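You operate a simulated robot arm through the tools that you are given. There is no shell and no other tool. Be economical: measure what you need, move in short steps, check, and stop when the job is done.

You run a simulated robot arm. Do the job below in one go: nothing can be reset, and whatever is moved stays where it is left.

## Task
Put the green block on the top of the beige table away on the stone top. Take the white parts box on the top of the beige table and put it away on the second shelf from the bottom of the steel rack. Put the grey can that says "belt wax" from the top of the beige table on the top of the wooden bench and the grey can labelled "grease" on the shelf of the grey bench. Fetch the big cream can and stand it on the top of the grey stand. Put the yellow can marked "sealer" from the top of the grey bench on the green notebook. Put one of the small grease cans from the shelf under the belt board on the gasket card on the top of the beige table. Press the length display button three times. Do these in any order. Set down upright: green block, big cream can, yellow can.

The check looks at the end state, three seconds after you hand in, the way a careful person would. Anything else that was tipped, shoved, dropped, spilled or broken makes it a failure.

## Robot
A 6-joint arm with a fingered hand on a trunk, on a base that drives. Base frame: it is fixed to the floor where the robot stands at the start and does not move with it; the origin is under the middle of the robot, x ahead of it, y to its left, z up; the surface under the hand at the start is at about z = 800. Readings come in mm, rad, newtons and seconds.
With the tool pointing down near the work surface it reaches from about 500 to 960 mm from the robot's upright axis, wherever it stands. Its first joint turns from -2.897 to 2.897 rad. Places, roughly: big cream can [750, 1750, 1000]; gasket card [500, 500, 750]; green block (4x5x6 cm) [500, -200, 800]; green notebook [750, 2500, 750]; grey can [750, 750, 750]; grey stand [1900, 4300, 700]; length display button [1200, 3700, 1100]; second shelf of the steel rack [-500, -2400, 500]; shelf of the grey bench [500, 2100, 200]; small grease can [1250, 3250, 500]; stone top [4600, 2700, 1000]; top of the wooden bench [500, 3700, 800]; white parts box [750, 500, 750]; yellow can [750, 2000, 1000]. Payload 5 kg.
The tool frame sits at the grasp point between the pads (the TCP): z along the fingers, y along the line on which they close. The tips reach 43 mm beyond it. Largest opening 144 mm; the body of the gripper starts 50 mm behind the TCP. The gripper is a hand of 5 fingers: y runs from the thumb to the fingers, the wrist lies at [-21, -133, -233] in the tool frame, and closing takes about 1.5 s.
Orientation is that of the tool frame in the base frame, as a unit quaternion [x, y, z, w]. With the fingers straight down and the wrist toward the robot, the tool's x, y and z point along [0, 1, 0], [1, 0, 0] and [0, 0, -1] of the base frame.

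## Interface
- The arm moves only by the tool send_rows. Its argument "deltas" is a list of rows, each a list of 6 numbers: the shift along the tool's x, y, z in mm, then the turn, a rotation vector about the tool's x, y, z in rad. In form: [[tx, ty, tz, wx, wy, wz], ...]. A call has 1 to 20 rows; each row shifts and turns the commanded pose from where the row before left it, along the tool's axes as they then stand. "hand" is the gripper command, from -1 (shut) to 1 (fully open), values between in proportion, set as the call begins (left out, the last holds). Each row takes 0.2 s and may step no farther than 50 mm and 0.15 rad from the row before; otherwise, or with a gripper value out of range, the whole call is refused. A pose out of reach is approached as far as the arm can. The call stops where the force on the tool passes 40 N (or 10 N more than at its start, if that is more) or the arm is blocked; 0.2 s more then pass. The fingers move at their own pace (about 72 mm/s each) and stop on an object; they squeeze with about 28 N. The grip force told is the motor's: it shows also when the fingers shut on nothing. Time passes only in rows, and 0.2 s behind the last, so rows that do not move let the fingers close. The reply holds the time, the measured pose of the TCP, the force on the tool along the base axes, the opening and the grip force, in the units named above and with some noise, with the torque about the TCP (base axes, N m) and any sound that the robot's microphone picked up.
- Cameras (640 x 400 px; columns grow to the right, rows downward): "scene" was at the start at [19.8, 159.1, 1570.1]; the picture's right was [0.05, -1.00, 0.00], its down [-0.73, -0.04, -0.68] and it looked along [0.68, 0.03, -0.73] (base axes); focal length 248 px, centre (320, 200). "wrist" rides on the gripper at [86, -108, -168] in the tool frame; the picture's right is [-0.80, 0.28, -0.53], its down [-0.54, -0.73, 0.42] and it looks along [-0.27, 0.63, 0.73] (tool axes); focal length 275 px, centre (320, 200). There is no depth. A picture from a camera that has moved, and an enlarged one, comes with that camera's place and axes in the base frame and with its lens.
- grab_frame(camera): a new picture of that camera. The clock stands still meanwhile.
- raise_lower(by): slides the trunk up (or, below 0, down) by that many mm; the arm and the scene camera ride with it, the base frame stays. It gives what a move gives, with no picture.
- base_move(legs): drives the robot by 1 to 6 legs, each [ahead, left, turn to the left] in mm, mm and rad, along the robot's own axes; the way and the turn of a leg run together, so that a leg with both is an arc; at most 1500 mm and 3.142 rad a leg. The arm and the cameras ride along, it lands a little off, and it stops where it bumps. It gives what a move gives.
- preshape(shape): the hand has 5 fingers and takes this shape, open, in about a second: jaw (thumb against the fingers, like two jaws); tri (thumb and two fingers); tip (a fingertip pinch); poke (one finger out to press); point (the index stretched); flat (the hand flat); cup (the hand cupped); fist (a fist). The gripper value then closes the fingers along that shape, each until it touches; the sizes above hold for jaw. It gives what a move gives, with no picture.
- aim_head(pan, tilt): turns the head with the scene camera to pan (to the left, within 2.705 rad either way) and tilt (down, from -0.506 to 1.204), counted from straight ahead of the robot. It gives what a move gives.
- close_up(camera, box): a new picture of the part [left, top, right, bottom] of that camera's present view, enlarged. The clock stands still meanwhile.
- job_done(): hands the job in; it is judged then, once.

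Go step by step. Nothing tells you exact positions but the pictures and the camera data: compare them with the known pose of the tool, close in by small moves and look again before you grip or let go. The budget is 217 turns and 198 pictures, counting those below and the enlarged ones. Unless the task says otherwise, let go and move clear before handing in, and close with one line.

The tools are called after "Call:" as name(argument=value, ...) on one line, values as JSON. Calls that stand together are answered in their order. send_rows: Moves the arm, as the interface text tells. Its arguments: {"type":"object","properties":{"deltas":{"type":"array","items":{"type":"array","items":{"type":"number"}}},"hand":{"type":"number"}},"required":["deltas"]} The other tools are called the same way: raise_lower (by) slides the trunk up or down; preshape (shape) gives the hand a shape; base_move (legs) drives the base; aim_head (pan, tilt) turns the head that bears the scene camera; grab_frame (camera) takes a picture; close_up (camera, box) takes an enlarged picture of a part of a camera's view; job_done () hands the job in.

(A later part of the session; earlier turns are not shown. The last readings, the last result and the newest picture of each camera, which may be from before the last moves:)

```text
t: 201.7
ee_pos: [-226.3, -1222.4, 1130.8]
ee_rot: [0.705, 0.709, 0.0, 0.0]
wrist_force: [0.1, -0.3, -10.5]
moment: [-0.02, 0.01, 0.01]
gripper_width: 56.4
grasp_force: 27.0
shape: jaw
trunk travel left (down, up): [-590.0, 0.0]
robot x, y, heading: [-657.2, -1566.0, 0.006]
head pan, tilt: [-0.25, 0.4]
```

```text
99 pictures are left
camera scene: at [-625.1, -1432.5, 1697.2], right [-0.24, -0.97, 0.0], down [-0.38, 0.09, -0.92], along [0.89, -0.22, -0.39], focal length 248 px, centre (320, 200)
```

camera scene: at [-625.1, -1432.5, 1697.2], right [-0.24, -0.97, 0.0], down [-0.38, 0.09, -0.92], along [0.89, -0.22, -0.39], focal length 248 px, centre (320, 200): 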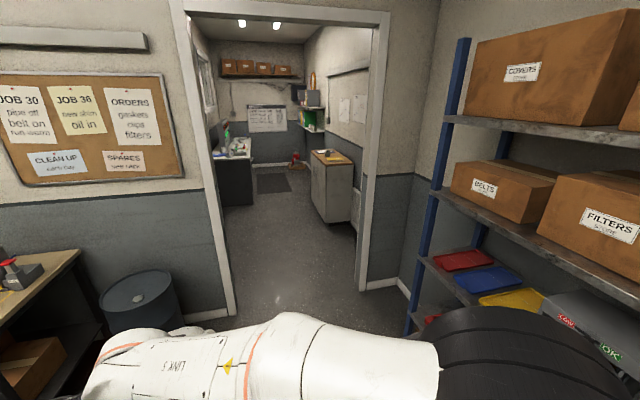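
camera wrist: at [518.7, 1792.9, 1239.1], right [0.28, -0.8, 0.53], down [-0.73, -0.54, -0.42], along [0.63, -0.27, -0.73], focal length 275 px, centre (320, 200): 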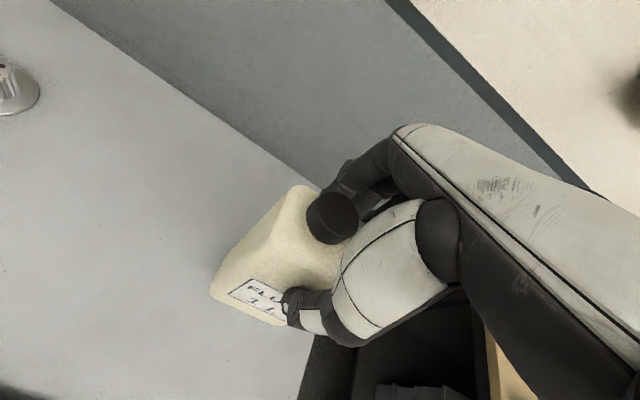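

Doorway spans y ≈ −1085…−2255. Driving through its middle.

Call:
base_move(legs=[[500, -100, -0.005], [1300, 0, 0], [1200, 0, 0]])

Call:
aim_head(pan=1.4, tilt=0.3)

Call:
grab_frame(camera="scene")

Call:
aim_head(pan=0.3, tilt=0.3)

Call:
grab_frame(camera="scene")

```text
t: 216.5
ee_pos: [2769.8, -1308.6, 1131.9]
ee_rot: [0.706, 0.708, -0.002, 0.0]
wrist_force: [0.2, 0.2, -11.5]
moment: [0.01, 0.04, 0.04]
gripper_width: 56.6
grasp_force: 27.7
shape: jaw
trunk travel left (down, up): [-590.0, 0.0]
robot x, y, heading: [2340.6, -1647.2, 0.008]
head pan, tilt: [-0.25, 0.4]
```

```text
t: 218.2
ee_pos: [2768.6, -1308.8, 1132.3]
ee_rot: [0.706, 0.708, -0.001, 0.0]
wrist_force: [0.2, 0.6, -10.5]
moment: [-0.01, 0.0, 0.02]
gripper_width: 56.7
grasp_force: 28.5
shape: jaw
trunk travel left (down, up): [-590.0, 0.0]
robot x, y, heading: [2340.3, -1646.3, 0.004]
head pan, tilt: [1.4, 0.3]
```

```text
98 pictures are left
camera scene: at [2296.2, -1401.4, 1706.5], right [0.99, -0.17, 0.0], down [-0.05, -0.29, -0.96], along [0.16, 0.94, -0.3], focal length 248 px, centre (320, 200)
```

scene: 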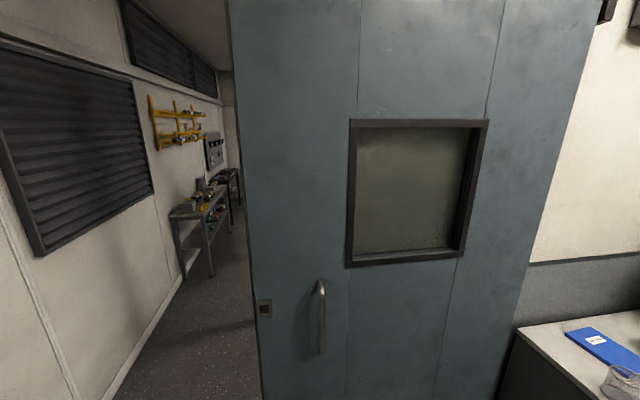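

```text
t: 219.5
ee_pos: [2769.3, -1308.2, 1132.6]
ee_rot: [0.707, 0.708, -0.002, 0.0]
wrist_force: [-0.1, 0.6, -11.1]
moment: [0.01, 0.01, -0.03]
gripper_width: 56.7
grasp_force: 27.5
shape: jaw
trunk travel left (down, up): [-590.0, 0.0]
robot x, y, heading: [2339.1, -1648.4, 0.006]
head pan, tilt: [0.3, 0.3]
```

```text
97 pictures are left
camera scene: at [2369.7, -1465.4, 1706.5], right [0.3, -0.95, 0.0], down [-0.28, -0.09, -0.96], along [0.91, 0.29, -0.3], focal length 248 px, centre (320, 200)
```

scene: 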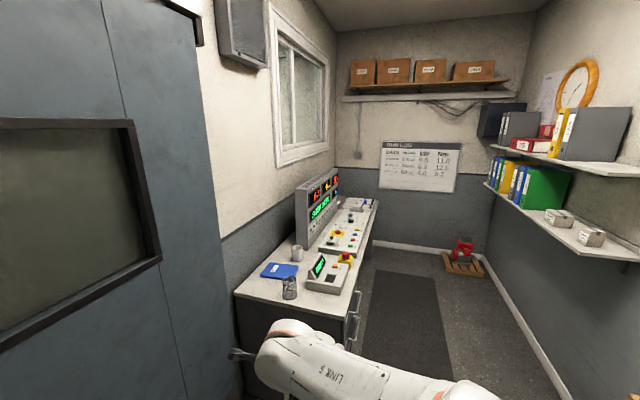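

A sliding door panel leaves a gap (x ≈ 1170–2225) on the left. I'll back up to its middle, turn left and tuck the arm in front.

Call:
send_rows(deltas=[[0, 0, 0, 0, 0, 0.13], [0, 0, 0, 0, 0, 0.13], [0, 0, 0, 0, 0, 0.13], [0, 0, 0, 0, 0, 0.13], [-21, 37, 0, 0, 0, 0], [-21, 37, 0, 0, 0, 0], [-21, 37, 0, 0, 0, 0], [-21, 37, 0, 0, 0, 0], [-21, 37, 0, 0, 0, 0], [-21, 37, 0, 0, 0, 0], [0, 0, 0, 0, 0, 0]])

Call:
base_move(legs=[[-590, -50, 0], [0, 0, 1.5708]])

Call:
aim_head(pan=0.0, tilt=0.3)

Call:
grab_frame(camera="scene")

```text
t: 221.9
ee_pos: [2899.8, -1528.8, 1132.1]
ee_rot: [0.864, 0.504, -0.001, 0.0]
wrist_force: [-0.5, 0.7, -10.1]
moment: [0.05, 0.01, 0.02]
gripper_width: 56.5
grasp_force: 28.2
shape: jaw
trunk travel left (down, up): [-590.0, 0.0]
robot x, y, heading: [2339.6, -1647.3, 0.006]
head pan, tilt: [0.3, 0.3]
```

```text
t: 229.0
ee_pos: [1641.4, -1139.0, 1132.7]
ee_rot: [0.266, 0.964, 0.0, 0.002]
wrist_force: [0.7, -0.2, -10.5]
moment: [-0.02, 0.05, -0.01]
gripper_width: 56.3
grasp_force: 27.9
shape: jaw
trunk travel left (down, up): [-590.0, 0.0]
robot x, y, heading: [1751.7, -1698.2, 1.556]
head pan, tilt: [0.3, 0.3]
```

```text
t: 229.8
ee_pos: [1640.6, -1138.4, 1132.1]
ee_rot: [0.266, 0.964, -0.001, 0.001]
wrist_force: [-0.4, 0.5, -10.0]
moment: [-0.03, 0.0, 0.01]
gripper_width: 56.2
grasp_force: 28.5
shape: jaw
trunk travel left (down, up): [-590.0, 0.0]
robot x, y, heading: [1748.5, -1702.4, 1.553]
head pan, tilt: [0.0, 0.3]
```

```text
96 pictures are left
camera scene: at [1595.8, -1663.5, 1706.5], right [1.0, -0.02, 0.0], down [0.0, -0.3, -0.96], along [0.02, 0.95, -0.3], focal length 248 px, centre (320, 200)
```

scene: 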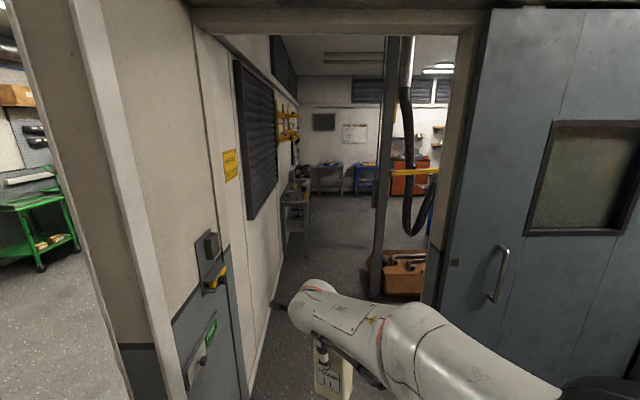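

Call:
base_move(legs=[[0, 55, 0.018], [1350, 0, 0]])

Call:
grab_frame(camera="scene")

```text
t: 237.1
ee_pos: [1573.6, 200.6, 1132.5]
ee_rot: [0.257, 0.966, 0.0, 0.001]
wrist_force: [-0.1, 0.3, -11.1]
moment: [-0.03, 0.02, -0.02]
gripper_width: 56.4
grasp_force: 27.7
shape: jaw
trunk travel left (down, up): [-590.0, 0.0]
robot x, y, heading: [1692.2, -357.7, 1.575]
head pan, tilt: [0.0, 0.3]
```

```text
95 pictures are left
camera scene: at [1537.0, -324.6, 1706.5], right [1.0, 0.0, 0.0], down [0.0, -0.3, -0.96], along [0.0, 0.96, -0.3], focal length 248 px, centre (320, 200)
```

scene: 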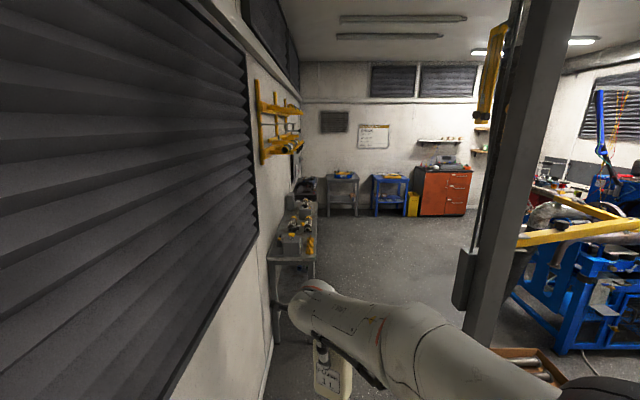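

Open hall beyond; the grey stand is the grey table near [1950, 4290]. Driving along x≈2000.

Call:
base_move(legs=[[0, -310, 0], [1400, 0, 0], [1400, 0, 0], [500, 0, 0]])

Call:
aim_head(pan=0.0, tilt=0.5)

Call:
grab_frame(camera="scene")

Call:
aim_head(pan=1.1, tilt=0.4)

Call:
grab_frame(camera="scene")

```text
t: 238.8
ee_pos: [1797.8, 206.0, 1130.1]
ee_rot: [0.264, 0.964, -0.004, 0.005]
wrist_force: [-1.3, -0.2, -10.9]
moment: [-0.05, -0.08, 0.01]
gripper_width: 56.0
grasp_force: 27.9
shape: jaw
trunk travel left (down, up): [-590.0, 0.0]
robot x, y, heading: [1911.1, -352.1, 1.559]
head pan, tilt: [0.0, 0.3]
stopped in leg 1: the robot was blocked; the commanded pose is now the measured one
```

```text
t: 239.5
ee_pos: [1799.6, 205.8, 1129.3]
ee_rot: [0.265, 0.964, -0.002, 0.003]
wrist_force: [-0.1, 0.2, -10.6]
moment: [-0.06, -0.05, -0.02]
gripper_width: 55.9
grasp_force: 28.1
shape: jaw
trunk travel left (down, up): [-590.0, 0.0]
robot x, y, heading: [1911.3, -356.4, 1.562]
head pan, tilt: [0.0, 0.499]
```

```text
94 pictures are left
camera scene: at [1754.3, -320.1, 1688.2], right [1.0, -0.01, 0.0], down [0.0, -0.48, -0.88], along [0.01, 0.88, -0.48], focal length 248 px, centre (320, 200)
```

scene: 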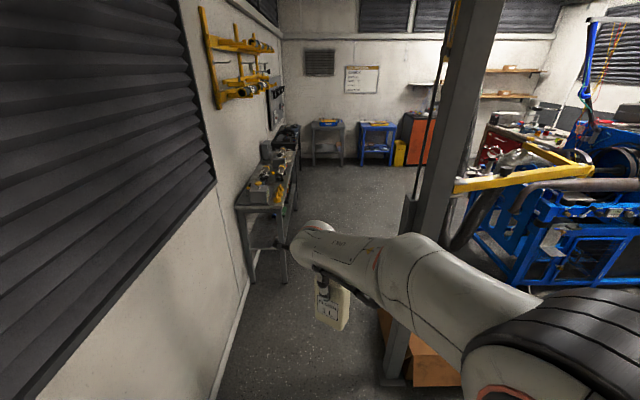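

```text
t: 240.9
ee_pos: [1798.3, 207.8, 1131.1]
ee_rot: [0.264, 0.965, -0.001, 0.003]
wrist_force: [-0.4, -0.3, -11.2]
moment: [-0.04, -0.06, 0.01]
gripper_width: 56.0
grasp_force: 27.9
shape: jaw
trunk travel left (down, up): [-590.0, 0.0]
robot x, y, heading: [1910.4, -353.5, 1.56]
head pan, tilt: [1.1, 0.4]
```

```text
93 pictures are left
camera scene: at [1671.4, -368.1, 1697.3], right [0.46, 0.89, 0.0], down [0.34, -0.18, -0.92], along [-0.82, 0.43, -0.39], focal length 248 px, centre (320, 200)
```

scene: 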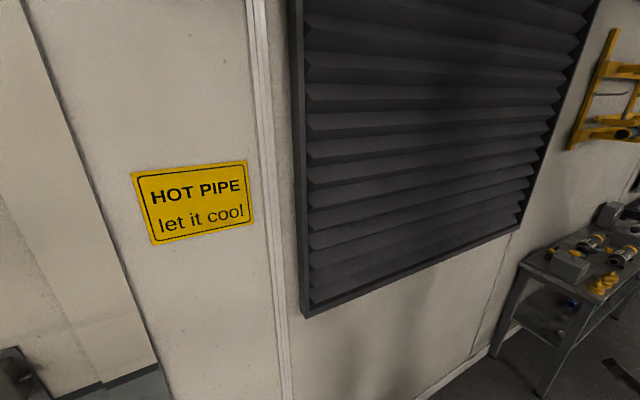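

Only the doorframe was touched on the right. There's a pillar at ~[2221, 479], so I'll pass left of it, then shift right.

Call:
base_move(legs=[[0, 120, 0.012], [1300, 0, 0]])

Call:
base_move(legs=[[0, -200, 0], [1300, 0, 0], [900, 0, 0]])

Call:
grab_frame(camera="scene")

Call:
aim_head(pan=0.0, tilt=0.5)

Call:
grab_frame(camera="scene")

```text
t: 248.3
ee_pos: [1682.1, 1512.5, 1130.7]
ee_rot: [0.263, 0.965, -0.002, 0.004]
wrist_force: [0.2, 0.3, -9.9]
moment: [-0.01, -0.06, -0.01]
gripper_width: 56.1
grasp_force: 28.5
shape: jaw
trunk travel left (down, up): [-590.0, 0.0]
robot x, y, heading: [1797.3, 949.8, 1.565]
head pan, tilt: [1.1, 0.4]
```

```text
t: 249.7
ee_pos: [1848.5, 1508.8, 1128.7]
ee_rot: [0.262, 0.965, -0.005, 0.005]
wrist_force: [-1.2, 0.6, -10.0]
moment: [-0.01, -0.06, 0.0]
gripper_width: 56.4
grasp_force: 28.2
shape: jaw
trunk travel left (down, up): [-590.0, 0.0]
robot x, y, heading: [1961.9, 954.7, 1.562]
head pan, tilt: [1.1, 0.4]
stopped in leg 1: the robot was blocked; the commanded pose is now the measured one
```

```text
92 pictures are left
camera scene: at [1721.3, 936.4, 1697.1], right [0.46, 0.89, 0.0], down [0.35, -0.18, -0.92], along [-0.82, 0.42, -0.39], focal length 248 px, centre (320, 200)
```

scene: 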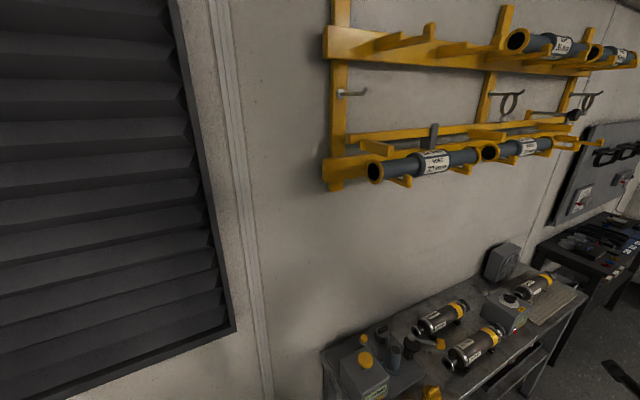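

```text
t: 251.1
ee_pos: [1848.5, 1510.4, 1129.3]
ee_rot: [0.263, 0.965, -0.003, 0.004]
wrist_force: [0.6, 0.0, -10.8]
moment: [-0.02, -0.04, 0.01]
gripper_width: 56.2
grasp_force: 27.5
shape: jaw
trunk travel left (down, up): [-590.0, 0.0]
robot x, y, heading: [1957.8, 951.4, 1.563]
head pan, tilt: [0.0, 0.499]
```

```text
91 pictures are left
camera scene: at [1804.9, 984.6, 1688.1], right [1.0, -0.01, 0.0], down [0.0, -0.48, -0.88], along [0.01, 0.88, -0.48], focal length 248 px, centre (320, 200)
```

scene: 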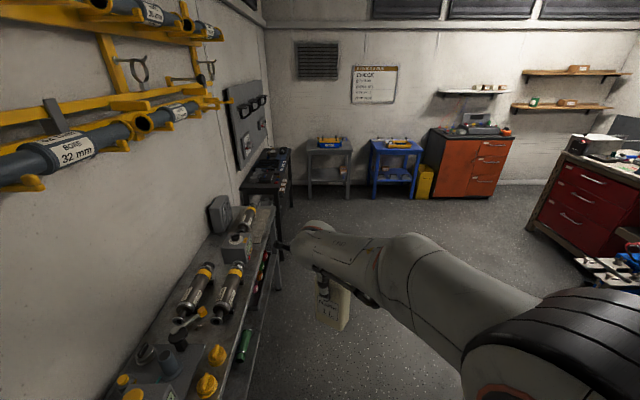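

Call:
aim_head(pan=-1.5, tilt=0.8)

Call:
grab_frame(camera="scene")

```text
t: 252.7
ee_pos: [1847.3, 1510.0, 1129.9]
ee_rot: [0.262, 0.965, -0.003, 0.004]
wrist_force: [0.3, -0.6, -11.4]
moment: [-0.03, 0.0, 0.01]
gripper_width: 56.0
grasp_force: 27.8
shape: jaw
trunk travel left (down, up): [-590.0, 0.0]
robot x, y, heading: [1964.0, 952.4, 1.563]
head pan, tilt: [-1.499, 0.799]
```

```text
90 pictures are left
camera scene: at [1884.7, 898.9, 1662.2], right [0.06, -1.0, 0.0], down [-0.72, -0.05, -0.7], along [0.7, 0.04, -0.72], focal length 248 px, centre (320, 200)
```

scene: 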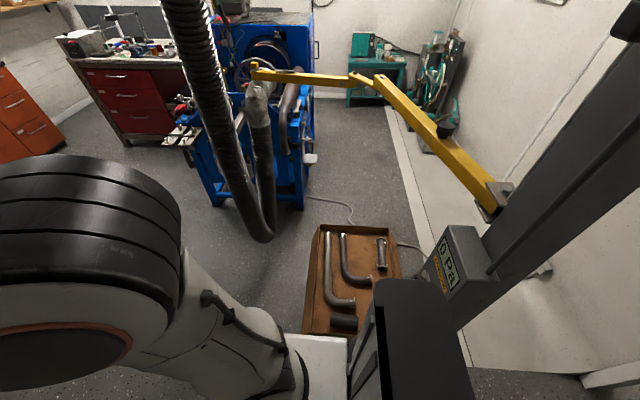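

Call:
base_move(legs=[[0, 40, 0.008], [1300, 0, 0], [800, 0, 0]])

Call:
aim_head(pan=0.0, tilt=0.6)

Call:
grab_frame(camera="scene")

Call:
aim_head(pan=1.3, tilt=0.6)

Call:
grab_frame(camera="scene")

```text
t: 263.5
ee_pos: [1796.5, 3597.7, 1129.6]
ee_rot: [0.259, 0.966, -0.004, 0.005]
wrist_force: [-1.2, 0.6, -10.2]
moment: [-0.04, -0.02, 0.0]
gripper_width: 56.2
grasp_force: 27.8
shape: jaw
trunk travel left (down, up): [-590.0, 0.0]
robot x, y, heading: [1911.8, 3037.1, 1.575]
head pan, tilt: [-1.499, 0.799]
```

```text
t: 265.1
ee_pos: [1796.6, 3597.8, 1129.7]
ee_rot: [0.258, 0.966, -0.004, 0.004]
wrist_force: [-0.7, 0.5, -11.0]
moment: [-0.02, -0.04, 0.0]
gripper_width: 56.3
grasp_force: 28.2
shape: jaw
trunk travel left (down, up): [-590.0, 0.0]
robot x, y, heading: [1914.8, 3038.0, 1.573]
head pan, tilt: [0.0, 0.6]
```

```text
89 pictures are left
camera scene: at [1758.4, 3068.4, 1679.0], right [1.0, 0.0, 0.0], down [0.0, -0.57, -0.82], along [0.0, 0.82, -0.57], focal length 248 px, centre (320, 200)
```

scene: 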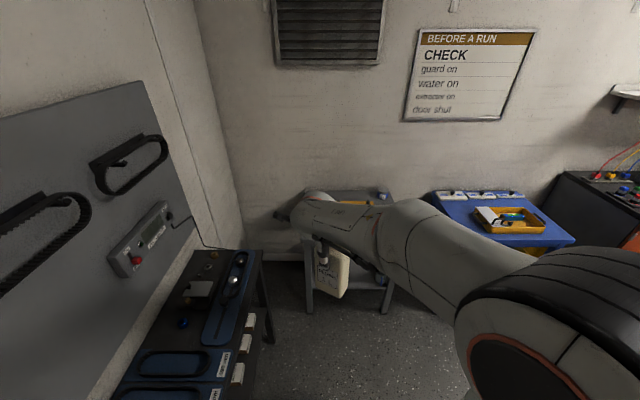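

```text
t: 266.6
ee_pos: [1797.5, 3596.5, 1129.4]
ee_rot: [0.258, 0.966, -0.003, 0.005]
wrist_force: [-0.1, 0.2, -11.6]
moment: [-0.04, -0.06, 0.0]
gripper_width: 56.3
grasp_force: 27.5
shape: jaw
trunk travel left (down, up): [-590.0, 0.0]
robot x, y, heading: [1911.4, 3042.1, 1.576]
head pan, tilt: [1.3, 0.6]
```

```text
88 pictures are left
camera scene: at [1673.3, 3003.5, 1679.0], right [0.27, 0.96, 0.0], down [0.54, -0.15, -0.82], along [-0.8, 0.22, -0.57], focal length 248 px, centre (320, 200)
```

scene: 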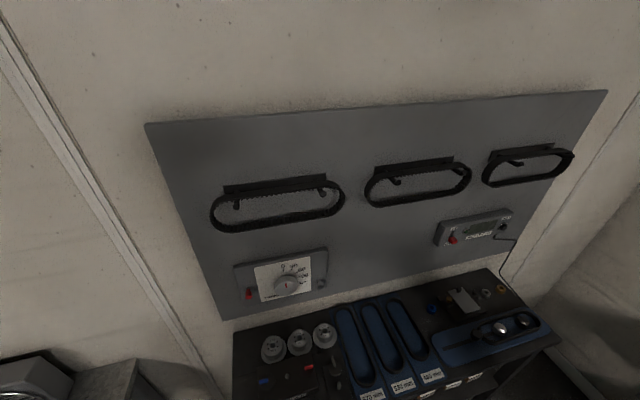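

Call:
grab_frame(camera="wrist")

Call:
close_up(camera="scene", box=[400, 190, 560, 290])

```text
87 pictures are left
camera wrist: at [1665.5, 3547.0, 1296.4], right [0.83, -0.15, 0.54], down [0.11, -0.9, -0.41], along [0.55, 0.4, -0.73], focal length 275 px, centre (320, 200)
```

wrist: 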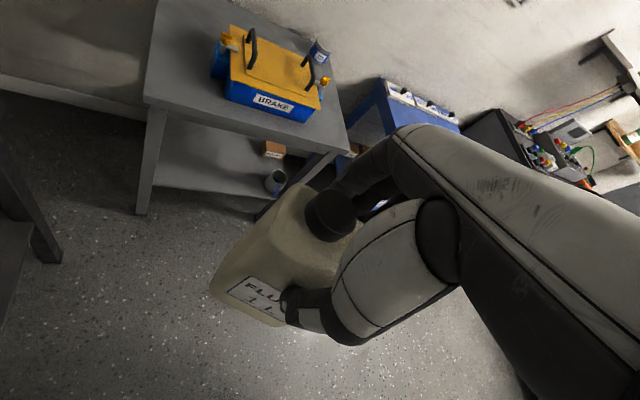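

```text
4.00 times, centred on (480, 240) of scene
camera zoom: at [1673.3, 3003.5, 1679.0], right [0.27, 0.96, 0.0], down [0.54, -0.15, -0.82], along [-0.8, 0.22, -0.57], focal length 992 px, centre (-320, 40)
```

zoom: 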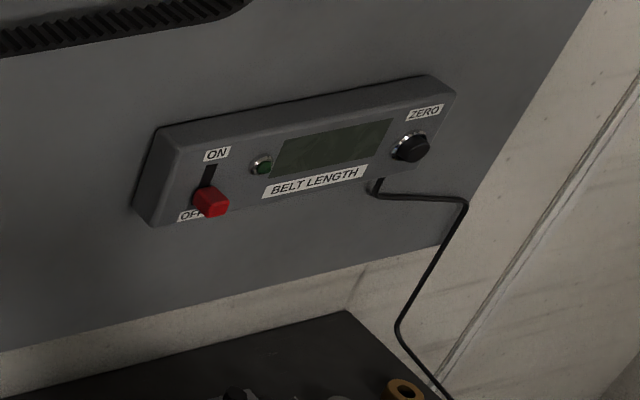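

The ZERO push button on the belt-length display is the one to press later. On the stand, the left part beside the BRAKE case is free (~[1745, 4250]); I'll position for that.

Call:
base_move(legs=[[0, -250, 0], [590, 0, 0]])

Call:
send_rows(deltas=[[41.6, -13.7, 0, 0, 0, 0], [41.6, -13.7, 0, 0, 0, 0], [41.6, -13.7, 0, 0, 0, 0], [41.6, -13.7, 0, 0, 0, 0], [41.6, -13.7, 0, 0, 0, 0], [41.6, -13.7, 0, 0, 0, 0], [41.6, -13.7, 0, 0, 0, 0], [0, 0, 0, 0, 0, -0.13], [0, 0, 0, 0, 0, -0.13], [0, 0, 0, 0, 0, -0.13], [0, 0, 0, 0, 0, -0.13], [0, 0, 0, 0, 0, 0]])

Call:
aim_head(pan=0.3, tilt=0.7)

Call:
grab_frame(camera="scene")

Call:
grab_frame(camera="wrist")

```text
t: 271.4
ee_pos: [2039.0, 4193.8, 1128.9]
ee_rot: [0.256, 0.967, -0.002, 0.005]
wrist_force: [-0.1, 0.7, -11.6]
moment: [-0.02, 0.01, 0.01]
gripper_width: 56.1
grasp_force: 28.0
shape: jaw
trunk travel left (down, up): [-590.0, 0.0]
robot x, y, heading: [2158.0, 3636.9, 1.577]
head pan, tilt: [1.3, 0.6]
```

```text
t: 274.0
ee_pos: [1738.2, 4254.1, 1126.5]
ee_rot: [-0.002, 1.0, -0.004, 0.003]
wrist_force: [-0.6, 0.4, -11.1]
moment: [-0.02, 0.0, -0.01]
gripper_width: 55.7
grasp_force: 27.6
shape: jaw
trunk travel left (down, up): [-590.0, 0.0]
robot x, y, heading: [2161.4, 3634.3, 1.574]
head pan, tilt: [1.3, 0.6]
```

```text
t: 275.2
ee_pos: [1738.6, 4254.2, 1126.6]
ee_rot: [-0.002, 1.0, -0.005, 0.003]
wrist_force: [0.9, 0.2, -10.9]
moment: [-0.01, -0.03, 0.01]
gripper_width: 56.3
grasp_force: 28.2
shape: jaw
trunk travel left (down, up): [-590.0, 0.0]
robot x, y, heading: [2156.3, 3632.9, 1.581]
head pan, tilt: [0.3, 0.7]
```

```text
85 pictures are left
camera scene: at [1978.2, 3657.1, 1670.3], right [0.95, 0.3, 0.0], down [0.2, -0.61, -0.76], along [-0.23, 0.73, -0.64], focal length 248 px, centre (320, 200)
```

scene: 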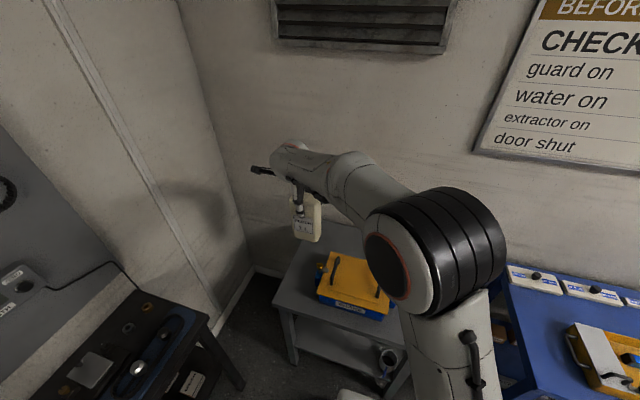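

```text
84 pictures are left
camera wrist: at [1650.0, 4145.9, 1294.3], right [0.79, 0.29, 0.54], down [0.55, -0.73, -0.41], along [0.27, 0.62, -0.74], focal length 275 px, centre (320, 200)
```

wrist: 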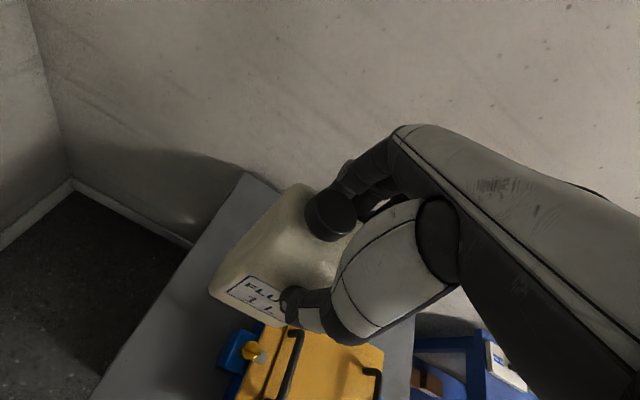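

Call:
send_rows(deltas=[[1, 44, 0, 0, 0, 0], [1, 44, 0, 0, 0, 0], [1, 43, 0, 0, 0, 0], [0, 0, 45, 0, 0, 0], [0, 0, 45, 0, 0, 0], [0, 0, 45, 0, 0, 0], [0, 0, 0, 0, 0, 0]])

Call:
grab_frame(camera="wrist")

Call:
close_up(camera="scene", box=[230, 140, 430, 340])

```text
t: 276.8
ee_pos: [1741.4, 4370.3, 979.8]
ee_rot: [-0.002, 1.0, -0.005, 0.004]
wrist_force: [0.2, -0.7, -11.4]
moment: [-0.02, -0.04, 0.0]
gripper_width: 55.8
grasp_force: 27.6
shape: jaw
out of reach, approached as far as the arm can: row 3
trunk travel left (down, up): [-590.0, 0.0]
robot x, y, heading: [2163.9, 3636.0, 1.578]
head pan, tilt: [0.3, 0.7]
```

```text
83 pictures are left
camera wrist: at [1653.5, 4262.4, 1146.9], right [0.79, 0.29, 0.54], down [0.55, -0.73, -0.41], along [0.27, 0.62, -0.74], focal length 275 px, centre (320, 200)
```

wrist: 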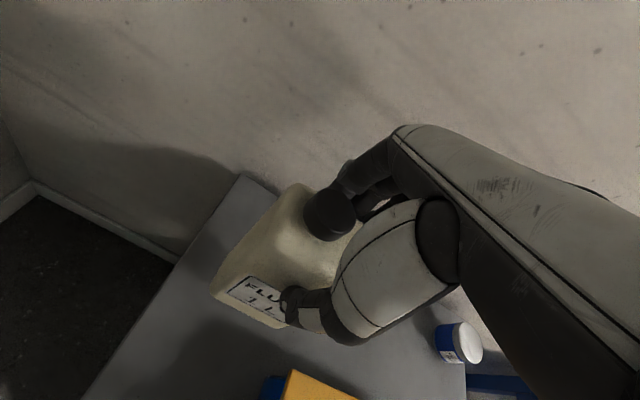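

```text
2.00 times, centred on (330, 240) of scene
camera zoom: at [1978.3, 3657.1, 1670.4], right [0.95, 0.3, 0.0], down [0.2, -0.61, -0.76], along [-0.23, 0.73, -0.64], focal length 496 px, centre (300, 120)
```

zoom: 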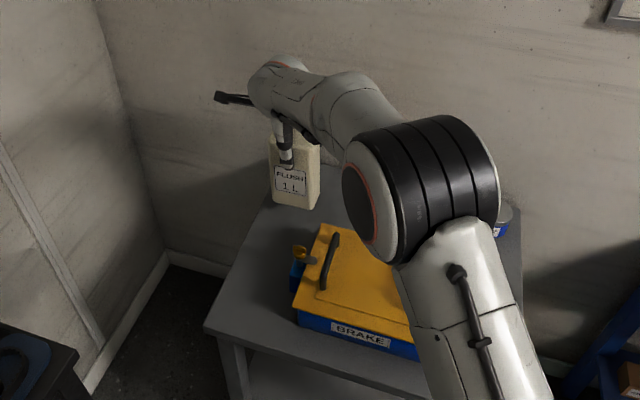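

Call:
send_rows(deltas=[[0, 0, 30, 0, 0, 0], [0, 0, 30, 0, 0, 0], [0, 0, 15, 0, 0, 0], [0, 0, 6, 0, 0, 0], [0, 0, 5, 0, 0, 0], [0, 0, 5, 0, 0, 0]])

Call:
close_up(camera="scene", box=[230, 160, 390, 280])

```text
t: 277.9
ee_pos: [1739.8, 4375.1, 912.4]
ee_rot: [-0.002, 1.0, 0.004, -0.003]
wrist_force: [4.9, -3.1, 17.0]
moment: [-0.31, -0.1, 0.06]
gripper_width: 58.8
grasp_force: 28.4
shape: jaw
trunk travel left (down, up): [-590.0, 0.0]
robot x, y, heading: [2158.6, 3638.5, 1.576]
head pan, tilt: [0.3, 0.7]
stopped in row 5: the force on the tool passed its limit at 43 N (the readings are from after the stop); the commanded pose is now the measured one
```

```text
3.33 times, centred on (310, 220) of scene
camera zoom: at [1980.2, 3654.2, 1670.7], right [0.95, 0.3, 0.0], down [0.19, -0.61, -0.77], along [-0.23, 0.73, -0.64], focal length 827 px, centre (353, 133)
```

zoom: 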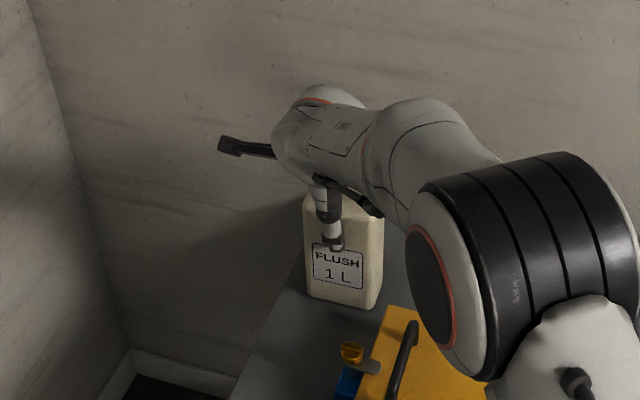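

Call:
send_rows(deltas=[[0, 0, -2, 0, 0, 0], [0, 0, 0, 0, 0, 0]])

Call:
send_rows(deltas=[[0, 0, 0, 0, 0, 0], [0, 0, 0, 0, 0, 0], [0, 0, 0, 0, 0, 0], [0, 0, 0, 0, 0, 0], [0, 0, 0, 0, 0, 0], [0, 0, 0, 0, 0, 0], [0, 0, 0, 0, 0, 0], [0, 0, -20, 0, 0, 0], [0, 0, -40, 0, 0, 0], [0, 0, -40, 0, 0, 0], [0, 0, -40, 0, 0, 0], [0, 0, -30, 0, 0, 0], [0, 0, 0, 0, 0, 0]], hand=1)

Call:
close_up(camera="scene", box=[230, 160, 390, 280])

```text
t: 278.5
ee_pos: [1740.6, 4375.7, 911.1]
ee_rot: [-0.003, 1.0, 0.003, -0.002]
wrist_force: [1.9, 1.3, 18.4]
moment: [0.06, -0.03, 0.04]
gripper_width: 58.8
grasp_force: 27.5
shape: jaw
trunk travel left (down, up): [-590.0, 0.0]
robot x, y, heading: [2159.8, 3635.7, 1.574]
head pan, tilt: [0.3, 0.7]
```

```text
t: 281.3
ee_pos: [1740.7, 4372.6, 1080.2]
ee_rot: [-0.002, 1.0, 0.003, -0.001]
wrist_force: [-0.2, -0.1, -0.1]
moment: [0.0, 0.03, 0.0]
gripper_width: 143.8
grasp_force: 0.1
shape: jaw
trunk travel left (down, up): [-590.0, 0.0]
robot x, y, heading: [2162.6, 3637.1, 1.579]
head pan, tilt: [0.3, 0.7]
```

```text
3.33 times, centred on (310, 220) of scene
camera zoom: at [1979.0, 3656.1, 1670.4], right [0.95, 0.3, 0.0], down [0.2, -0.61, -0.76], along [-0.23, 0.73, -0.64], focal length 827 px, centre (353, 133)
```

zoom: 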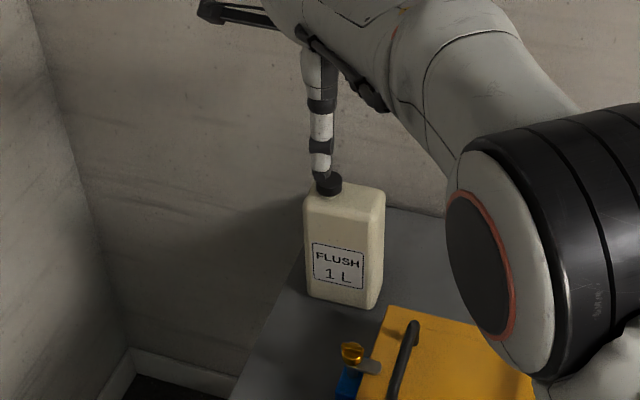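

Cream can stands on the grey stand. Now retract, turn to face the belt board, and get ready for the ZERO button (~[1219, 3764, 1125]).

Call:
send_rows(deltas=[[-11.4, -43.6, 0, 0, 0, 0], [-11.4, -43.6, 0, 0, 0, 0], [-11.4, -43.6, 0, 0, 0, 0], [-11.4, -43.6, 0, 0, 0, 0], [-11.4, -43.6, 0, 0, 0, 0], [-11.4, -43.6, 0, 0, 0, 0], [-11.4, -43.6, 0, 0, 0, 0], [0, 0, 0, 0, 0, 0]])

Call:
base_move(legs=[[-350, 0, 0], [0, 0, 1.565], [210, 0, 0], [0, -363, 0]])

Call:
aim_head(pan=0.0, tilt=0.6)

Call:
grab_frame(camera="scene")

```text
t: 283.1
ee_pos: [1822.0, 4067.1, 1077.4]
ee_rot: [-0.001, 1.0, 0.001, -0.001]
wrist_force: [0.3, -1.0, 0.3]
moment: [-0.01, -0.01, -0.02]
gripper_width: 144.0
grasp_force: 0.0
shape: jaw
trunk travel left (down, up): [-590.0, 0.0]
robot x, y, heading: [2158.6, 3639.5, 1.582]
head pan, tilt: [0.3, 0.7]
```

```text
t: 292.4
ee_pos: [1518.3, 3313.1, 1076.8]
ee_rot: [0.708, -0.707, -0.001, 0.002]
wrist_force: [-0.2, -0.1, 0.1]
moment: [-0.01, -0.01, 0.01]
gripper_width: 144.1
grasp_force: 0.2
shape: jaw
trunk travel left (down, up): [-590.0, 0.0]
robot x, y, heading: [1950.3, 3650.3, -3.141]
head pan, tilt: [0.3, 0.7]
```

```text
t: 293.2
ee_pos: [1518.0, 3313.6, 1078.1]
ee_rot: [0.707, -0.707, -0.001, 0.002]
wrist_force: [-0.7, 0.3, -0.6]
moment: [0.0, 0.0, 0.0]
gripper_width: 143.8
grasp_force: 0.0
shape: jaw
trunk travel left (down, up): [-590.0, 0.0]
robot x, y, heading: [1950.9, 3651.0, -3.139]
head pan, tilt: [0.0, 0.6]
```

```text
79 pictures are left
camera scene: at [1923.1, 3492.9, 1679.0], right [0.0, 1.0, 0.0], down [0.57, 0.0, -0.82], along [-0.82, 0.0, -0.57], focal length 248 px, centre (320, 200)
```

scene: 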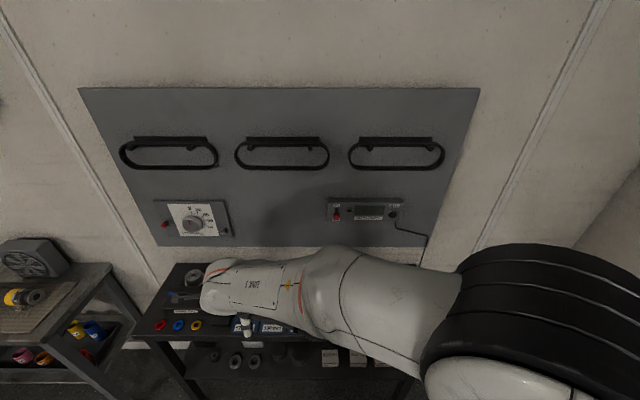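

Call:
close_up(camera="scene", box=[310, 180, 430, 255])

Call:
close_up(camera="scene", box=[130, 250, 450, 400])

Call:
preshape(shape="poke")

Call:
grab_frame(camera="wrist")

```text
5.33 times, centred on (370, 218) of scene
camera zoom: at [1923.1, 3492.9, 1679.0], right [0.0, 1.0, 0.0], down [0.57, 0.0, -0.82], along [-0.82, 0.0, -0.57], focal length 1323 px, centre (53, 107)
```

zoom: 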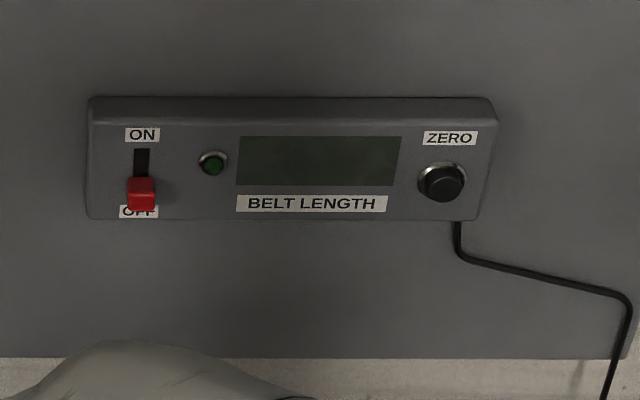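

```text
2.00 times, centred on (290, 325) of scene
camera zoom: at [1923.1, 3492.9, 1679.0], right [0.0, 1.0, 0.0], down [0.57, 0.0, -0.82], along [-0.82, 0.0, -0.57], focal length 496 px, centre (380, -50)
```

zoom: 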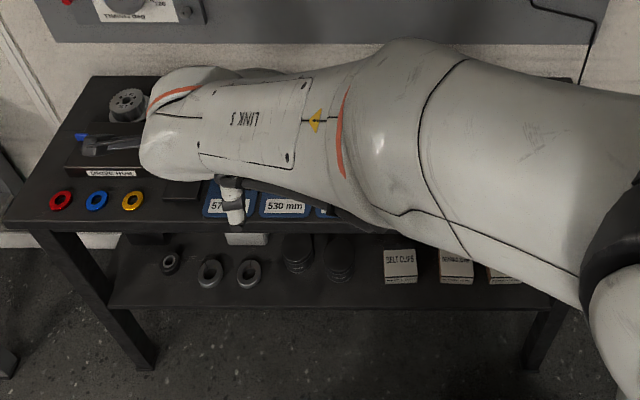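

```text
t: 294.1
ee_pos: [1517.0, 3312.6, 1077.5]
ee_rot: [-0.707, 0.707, 0.001, -0.002]
wrist_force: [0.0, 0.0, -0.4]
moment: [0.03, -0.01, 0.01]
gripper_width: 0.0
grasp_force: 0.1
shape: poke
trunk travel left (down, up): [-590.0, 0.0]
robot x, y, heading: [1949.6, 3652.0, -3.137]
head pan, tilt: [0.0, 0.6]
```

```text
76 pictures are left
camera wrist: at [1625.7, 3227.0, 1244.7], right [-0.28, 0.8, 0.53], down [0.72, 0.54, -0.43], along [-0.63, 0.27, -0.73], focal length 275 px, centre (320, 200)
```

wrist: 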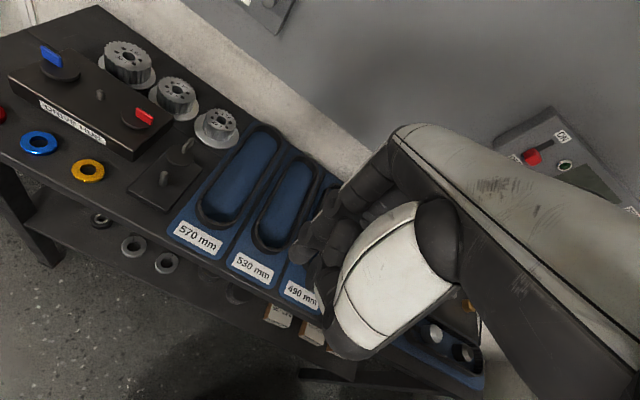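

Call:
send_rows(deltas=[[0, 33.5, -22.6, -0.15, 0, 0], [0, 33.5, -22.6, -0.15, 0, 0], [0, 33.5, -22.6, -0.15, 0, 0], [0, 33.5, -22.6, -0.15, 0, 0], [0, 33.5, -22.6, -0.15, 0, 0], [0, 33.5, -22.6, -0.15, 0, 0], [0, 33.5, -22.6, -0.15, 0, 0], [0, 33.5, -22.6, -0.15, 0, 0], [0, 33.5, -22.6, -0.15, 0, 0], [0, 33.5, -22.6, -0.15, 0, 0], [0, 15, -10, -0.07, 0, 0], [0, 0, 0, 0, 0, 0], [0, 0, 0, 0, 0, 0]])

Call:
grab_frame(camera="scene")

```text
t: 296.9
ee_pos: [1418.7, 3312.8, 1445.6]
ee_rot: [0.5, -0.5, -0.5, 0.501]
wrist_force: [0.5, 0.4, -0.2]
moment: [-0.01, -0.03, 0.02]
gripper_width: 0.1
grasp_force: 0.0
shape: poke
trunk travel left (down, up): [-590.0, 0.0]
robot x, y, heading: [1952.9, 3650.8, -3.137]
head pan, tilt: [0.0, 0.6]
```

```text
75 pictures are left
camera scene: at [1923.1, 3493.0, 1679.1], right [0.0, 1.0, 0.0], down [0.56, 0.0, -0.83], along [-0.83, 0.0, -0.56], focal length 248 px, centre (320, 200)
```

scene: 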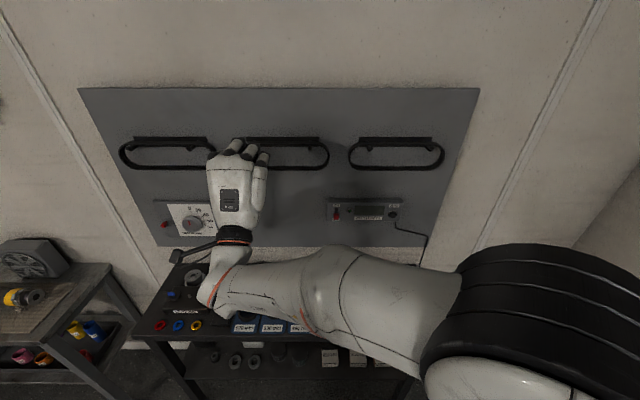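

Call:
close_up(camera="scene", box=[180, 125, 308, 245])

Call:
grab_frame(camera="wrist")

```text
3.33 times, centred on (244, 185) of scene
camera zoom: at [1923.1, 3493.0, 1679.1], right [0.0, 1.0, 0.0], down [0.56, 0.0, -0.83], along [-0.83, 0.0, -0.56], focal length 827 px, centre (573, 250)
```

zoom: 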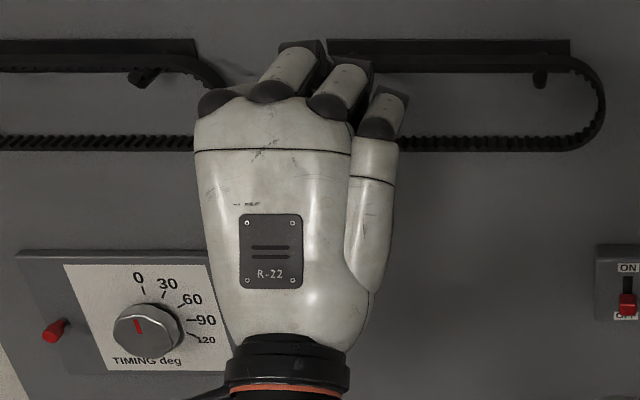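

```text
73 pictures are left
camera wrist: at [1585.0, 3226.7, 1335.9], right [0.53, 0.8, 0.28], down [-0.43, 0.54, -0.73], along [-0.73, 0.27, 0.63], focal length 275 px, centre (320, 200)
```

wrist: 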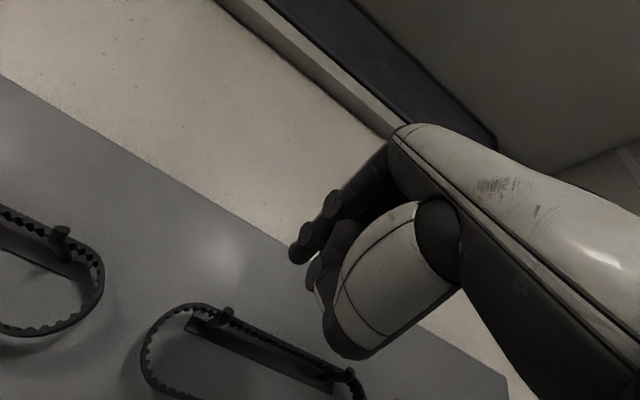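

The poke fingertip should lie ~45 mm beyond the TCP along tool z. I'll back the base off, then line the hand up with the ZERO button.

Call:
base_move(legs=[[-250, 0, 0]])

Call:
send_rows(deltas=[[0, -46, 0, 0, 0, 0], [0, -46, 0, 0, 0, 0], [0, -46, 0, 0, 0, 0], [0, -46, 0, 0, 0, 0], [0, -46, 0, 0, 0, 0], [0, -46, 0, 0, 0, 0], [0, -44, 0, 0, 0, 0], [-44.5, 0, 0, 0, 0, 0], [-44.5, 0, 0, 0, 0, 0], [-44.5, 0, 0, 0, 0, 0], [-44.5, 0, 0, 0, 0, 0], [-44.5, 0, 0, 0, 0, 0], [-44.5, 0, 0, 0, 0, 0], [-44.5, 0, 0, 0, 0, 0], [-44.5, 0, 0, 0, 0, 0], [-44.5, 0, 0, 0, 0, 0], [-44.5, 0, 0, 0, 0, 0], [0, 0, 0, 0, 0, 0], [0, 0, 0, 0, 0, 0]])

Call:
grab_frame(camera="scene")

```text
t: 298.7
ee_pos: [1672.7, 3314.3, 1446.3]
ee_rot: [0.499, -0.5, -0.5, 0.501]
wrist_force: [0.0, 0.9, 0.3]
moment: [0.0, -0.01, -0.01]
gripper_width: 0.0
grasp_force: 0.1
shape: poke
trunk travel left (down, up): [-590.0, 0.0]
robot x, y, heading: [2202.0, 3652.8, -3.137]
head pan, tilt: [0.0, 0.6]
```

```text
t: 302.7
ee_pos: [1601.2, 3719.8, 1204.4]
ee_rot: [0.498, -0.5, -0.5, 0.501]
wrist_force: [0.1, -0.4, 0.4]
moment: [-0.03, 0.02, -0.03]
gripper_width: 0.0
grasp_force: 0.1
shape: poke
out of reach, approached as far as the arm can: row 7, 8, 9, 10, 11, 12, 13, 14
trunk travel left (down, up): [-590.0, 0.0]
robot x, y, heading: [2203.4, 3649.2, -3.134]
head pan, tilt: [0.0, 0.6]
```

```text
72 pictures are left
camera scene: at [2174.7, 3493.9, 1679.1], right [0.0, 1.0, 0.0], down [0.56, 0.0, -0.83], along [-0.83, 0.0, -0.56], focal length 248 px, centre (320, 200)
```

scene: 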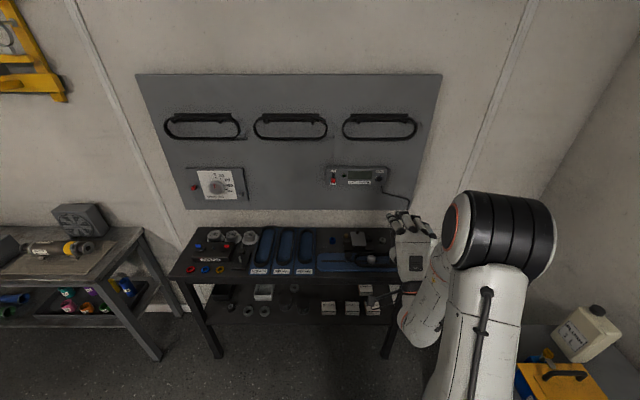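

Call:
send_rows(deltas=[[-6, -12, 43, 0, 0, 0], [-6, -12, 43, 0, 0, 0], [-6, -12, 43, 0, 0, 0], [-6, -12, 43, 0, 0, 0], [-6, -14, 43, 0, 0, 0], [-6, -14, 43, 0, 0, 0], [0, 0, 0, 0, 0, 0], [0, 0, 0, 0, 0, 0]])

Call:
close_up(camera="scene", box=[300, 140, 460, 260])

Call:
grab_frame(camera="wrist")

```text
t: 304.5
ee_pos: [1344.5, 3755.6, 1128.5]
ee_rot: [0.499, -0.499, -0.5, 0.501]
wrist_force: [0.4, 0.0, 0.0]
moment: [0.01, -0.03, 0.02]
gripper_width: 0.0
grasp_force: 0.0
shape: poke
trunk travel left (down, up): [-590.0, 0.0]
robot x, y, heading: [2201.1, 3651.4, -3.134]
head pan, tilt: [0.0, 0.6]
```

```text
3.33 times, centred on (380, 200) of scene
camera zoom: at [2175.0, 3494.2, 1679.1], right [-0.01, 1.0, 0.0], down [0.56, 0.0, -0.83], along [-0.83, 0.0, -0.56], focal length 827 px, centre (120, 200)
```

zoom: 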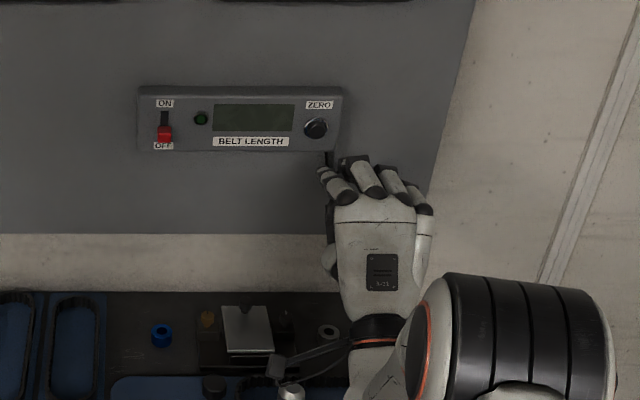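

```text
70 pictures are left
camera wrist: at [1509.2, 3669.0, 1019.3], right [0.53, 0.8, 0.28], down [-0.43, 0.54, -0.73], along [-0.73, 0.27, 0.63], focal length 275 px, centre (320, 200)
```

wrist: 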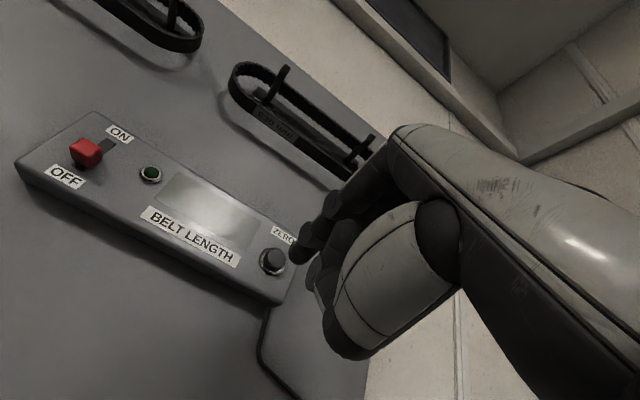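

Call:
send_rows(deltas=[[-1, 14, 0, 0, 0, 0], [0, 0, 30, 0, 0, 0], [0, 0, 18, 0, 0, 0], [0, 0, 0, 0, 0, 0]])

Call:
close_up(camera="wrist", box=[200, 190, 360, 290])

Call:
close_up(camera="scene", box=[330, 150, 410, 210])

```text
t: 305.5
ee_pos: [1295.2, 3756.2, 1141.5]
ee_rot: [0.5, -0.5, -0.5, 0.501]
wrist_force: [-0.2, 0.2, -0.3]
moment: [0.02, 0.03, -0.02]
gripper_width: 0.0
grasp_force: 0.1
shape: poke
trunk travel left (down, up): [-590.0, 0.0]
robot x, y, heading: [2200.2, 3654.7, -3.138]
head pan, tilt: [0.0, 0.6]
```

```text
4.00 times, centred on (280, 240) of wrist
camera zoom: at [1461.0, 3669.7, 1033.3], right [0.53, 0.8, 0.28], down [-0.43, 0.54, -0.73], along [-0.73, 0.27, 0.63], focal length 1101 px, centre (480, 40)
```

zoom: 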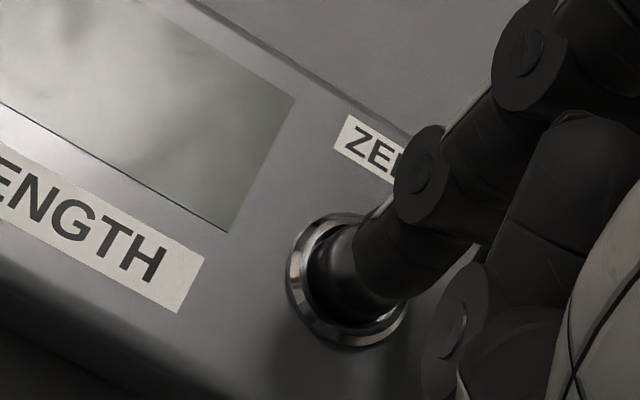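

```text
6.67 times, centred on (370, 180) of scene
camera zoom: at [2174.7, 3494.2, 1679.1], right [0.0, 1.0, 0.0], down [0.56, 0.0, -0.83], along [-0.83, 0.0, -0.56], focal length 1653 px, centre (-13, 333)
```

zoom: 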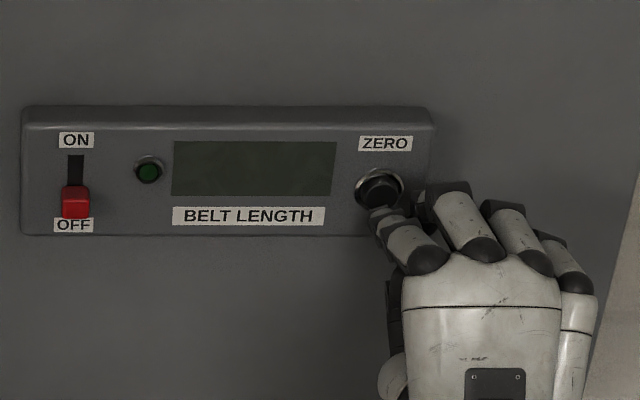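

Call:
send_rows(deltas=[[0, 0, 5, 0, 0, 0], [0, 0, 5, 0, 0, 0], [0, 0, 4, 0, 0, 0]])

Call:
send_rows(deltas=[[0, 0, 3, 0, 0, 0], [0, 0, 3, 0, 0, 0]])

Call:
send_rows(deltas=[[0, 0, 3, 0, 0, 0], [0, 0, 3, 0, 0, 0]])

Call:
close_up(camera="wrist", box=[200, 190, 360, 290])

```text
t: 306.3
ee_pos: [1280.8, 3757.3, 1142.9]
ee_rot: [0.5, -0.499, -0.5, 0.502]
wrist_force: [1.6, 0.0, 0.7]
moment: [-0.02, 0.01, 0.0]
gripper_width: 0.0
grasp_force: 0.1
shape: poke
trunk travel left (down, up): [-590.0, 0.0]
robot x, y, heading: [2201.1, 3646.1, -3.136]
head pan, tilt: [0.0, 0.6]
heard: click
```

```text
t: 306.9
ee_pos: [1277.9, 3757.2, 1142.5]
ee_rot: [0.5, -0.499, -0.5, 0.501]
wrist_force: [19.0, -1.3, -2.1]
moment: [0.02, 0.02, 0.22]
gripper_width: 0.0
grasp_force: 0.2
shape: poke
trunk travel left (down, up): [-590.0, 0.0]
robot x, y, heading: [2202.9, 3652.2, -3.13]
head pan, tilt: [0.0, 0.6]
```

```text
t: 307.5
ee_pos: [1274.4, 3755.8, 1144.3]
ee_rot: [0.5, -0.498, -0.501, 0.502]
wrist_force: [33.5, -2.0, 0.6]
moment: [-0.02, 0.09, 0.29]
gripper_width: 0.2
grasp_force: 0.0
shape: poke
trunk travel left (down, up): [-590.0, 0.0]
robot x, y, heading: [2201.3, 3650.1, -3.134]
head pan, tilt: [0.0, 0.6]
stopped in row 2: the force on the tool passed its limit at 41 N (the readings are from after the stop); the commanded pose is now the measured one
```

```text
4.00 times, centred on (280, 240) of wrist
camera zoom: at [1439.9, 3669.9, 1034.4], right [0.53, 0.8, 0.28], down [-0.43, 0.54, -0.72], along [-0.73, 0.27, 0.63], focal length 1101 px, centre (480, 40)
```

zoom: 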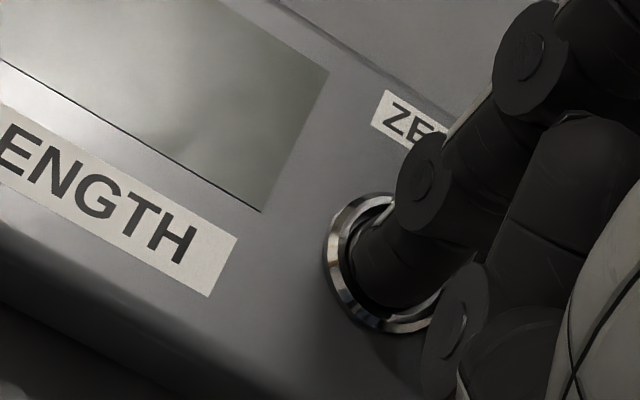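

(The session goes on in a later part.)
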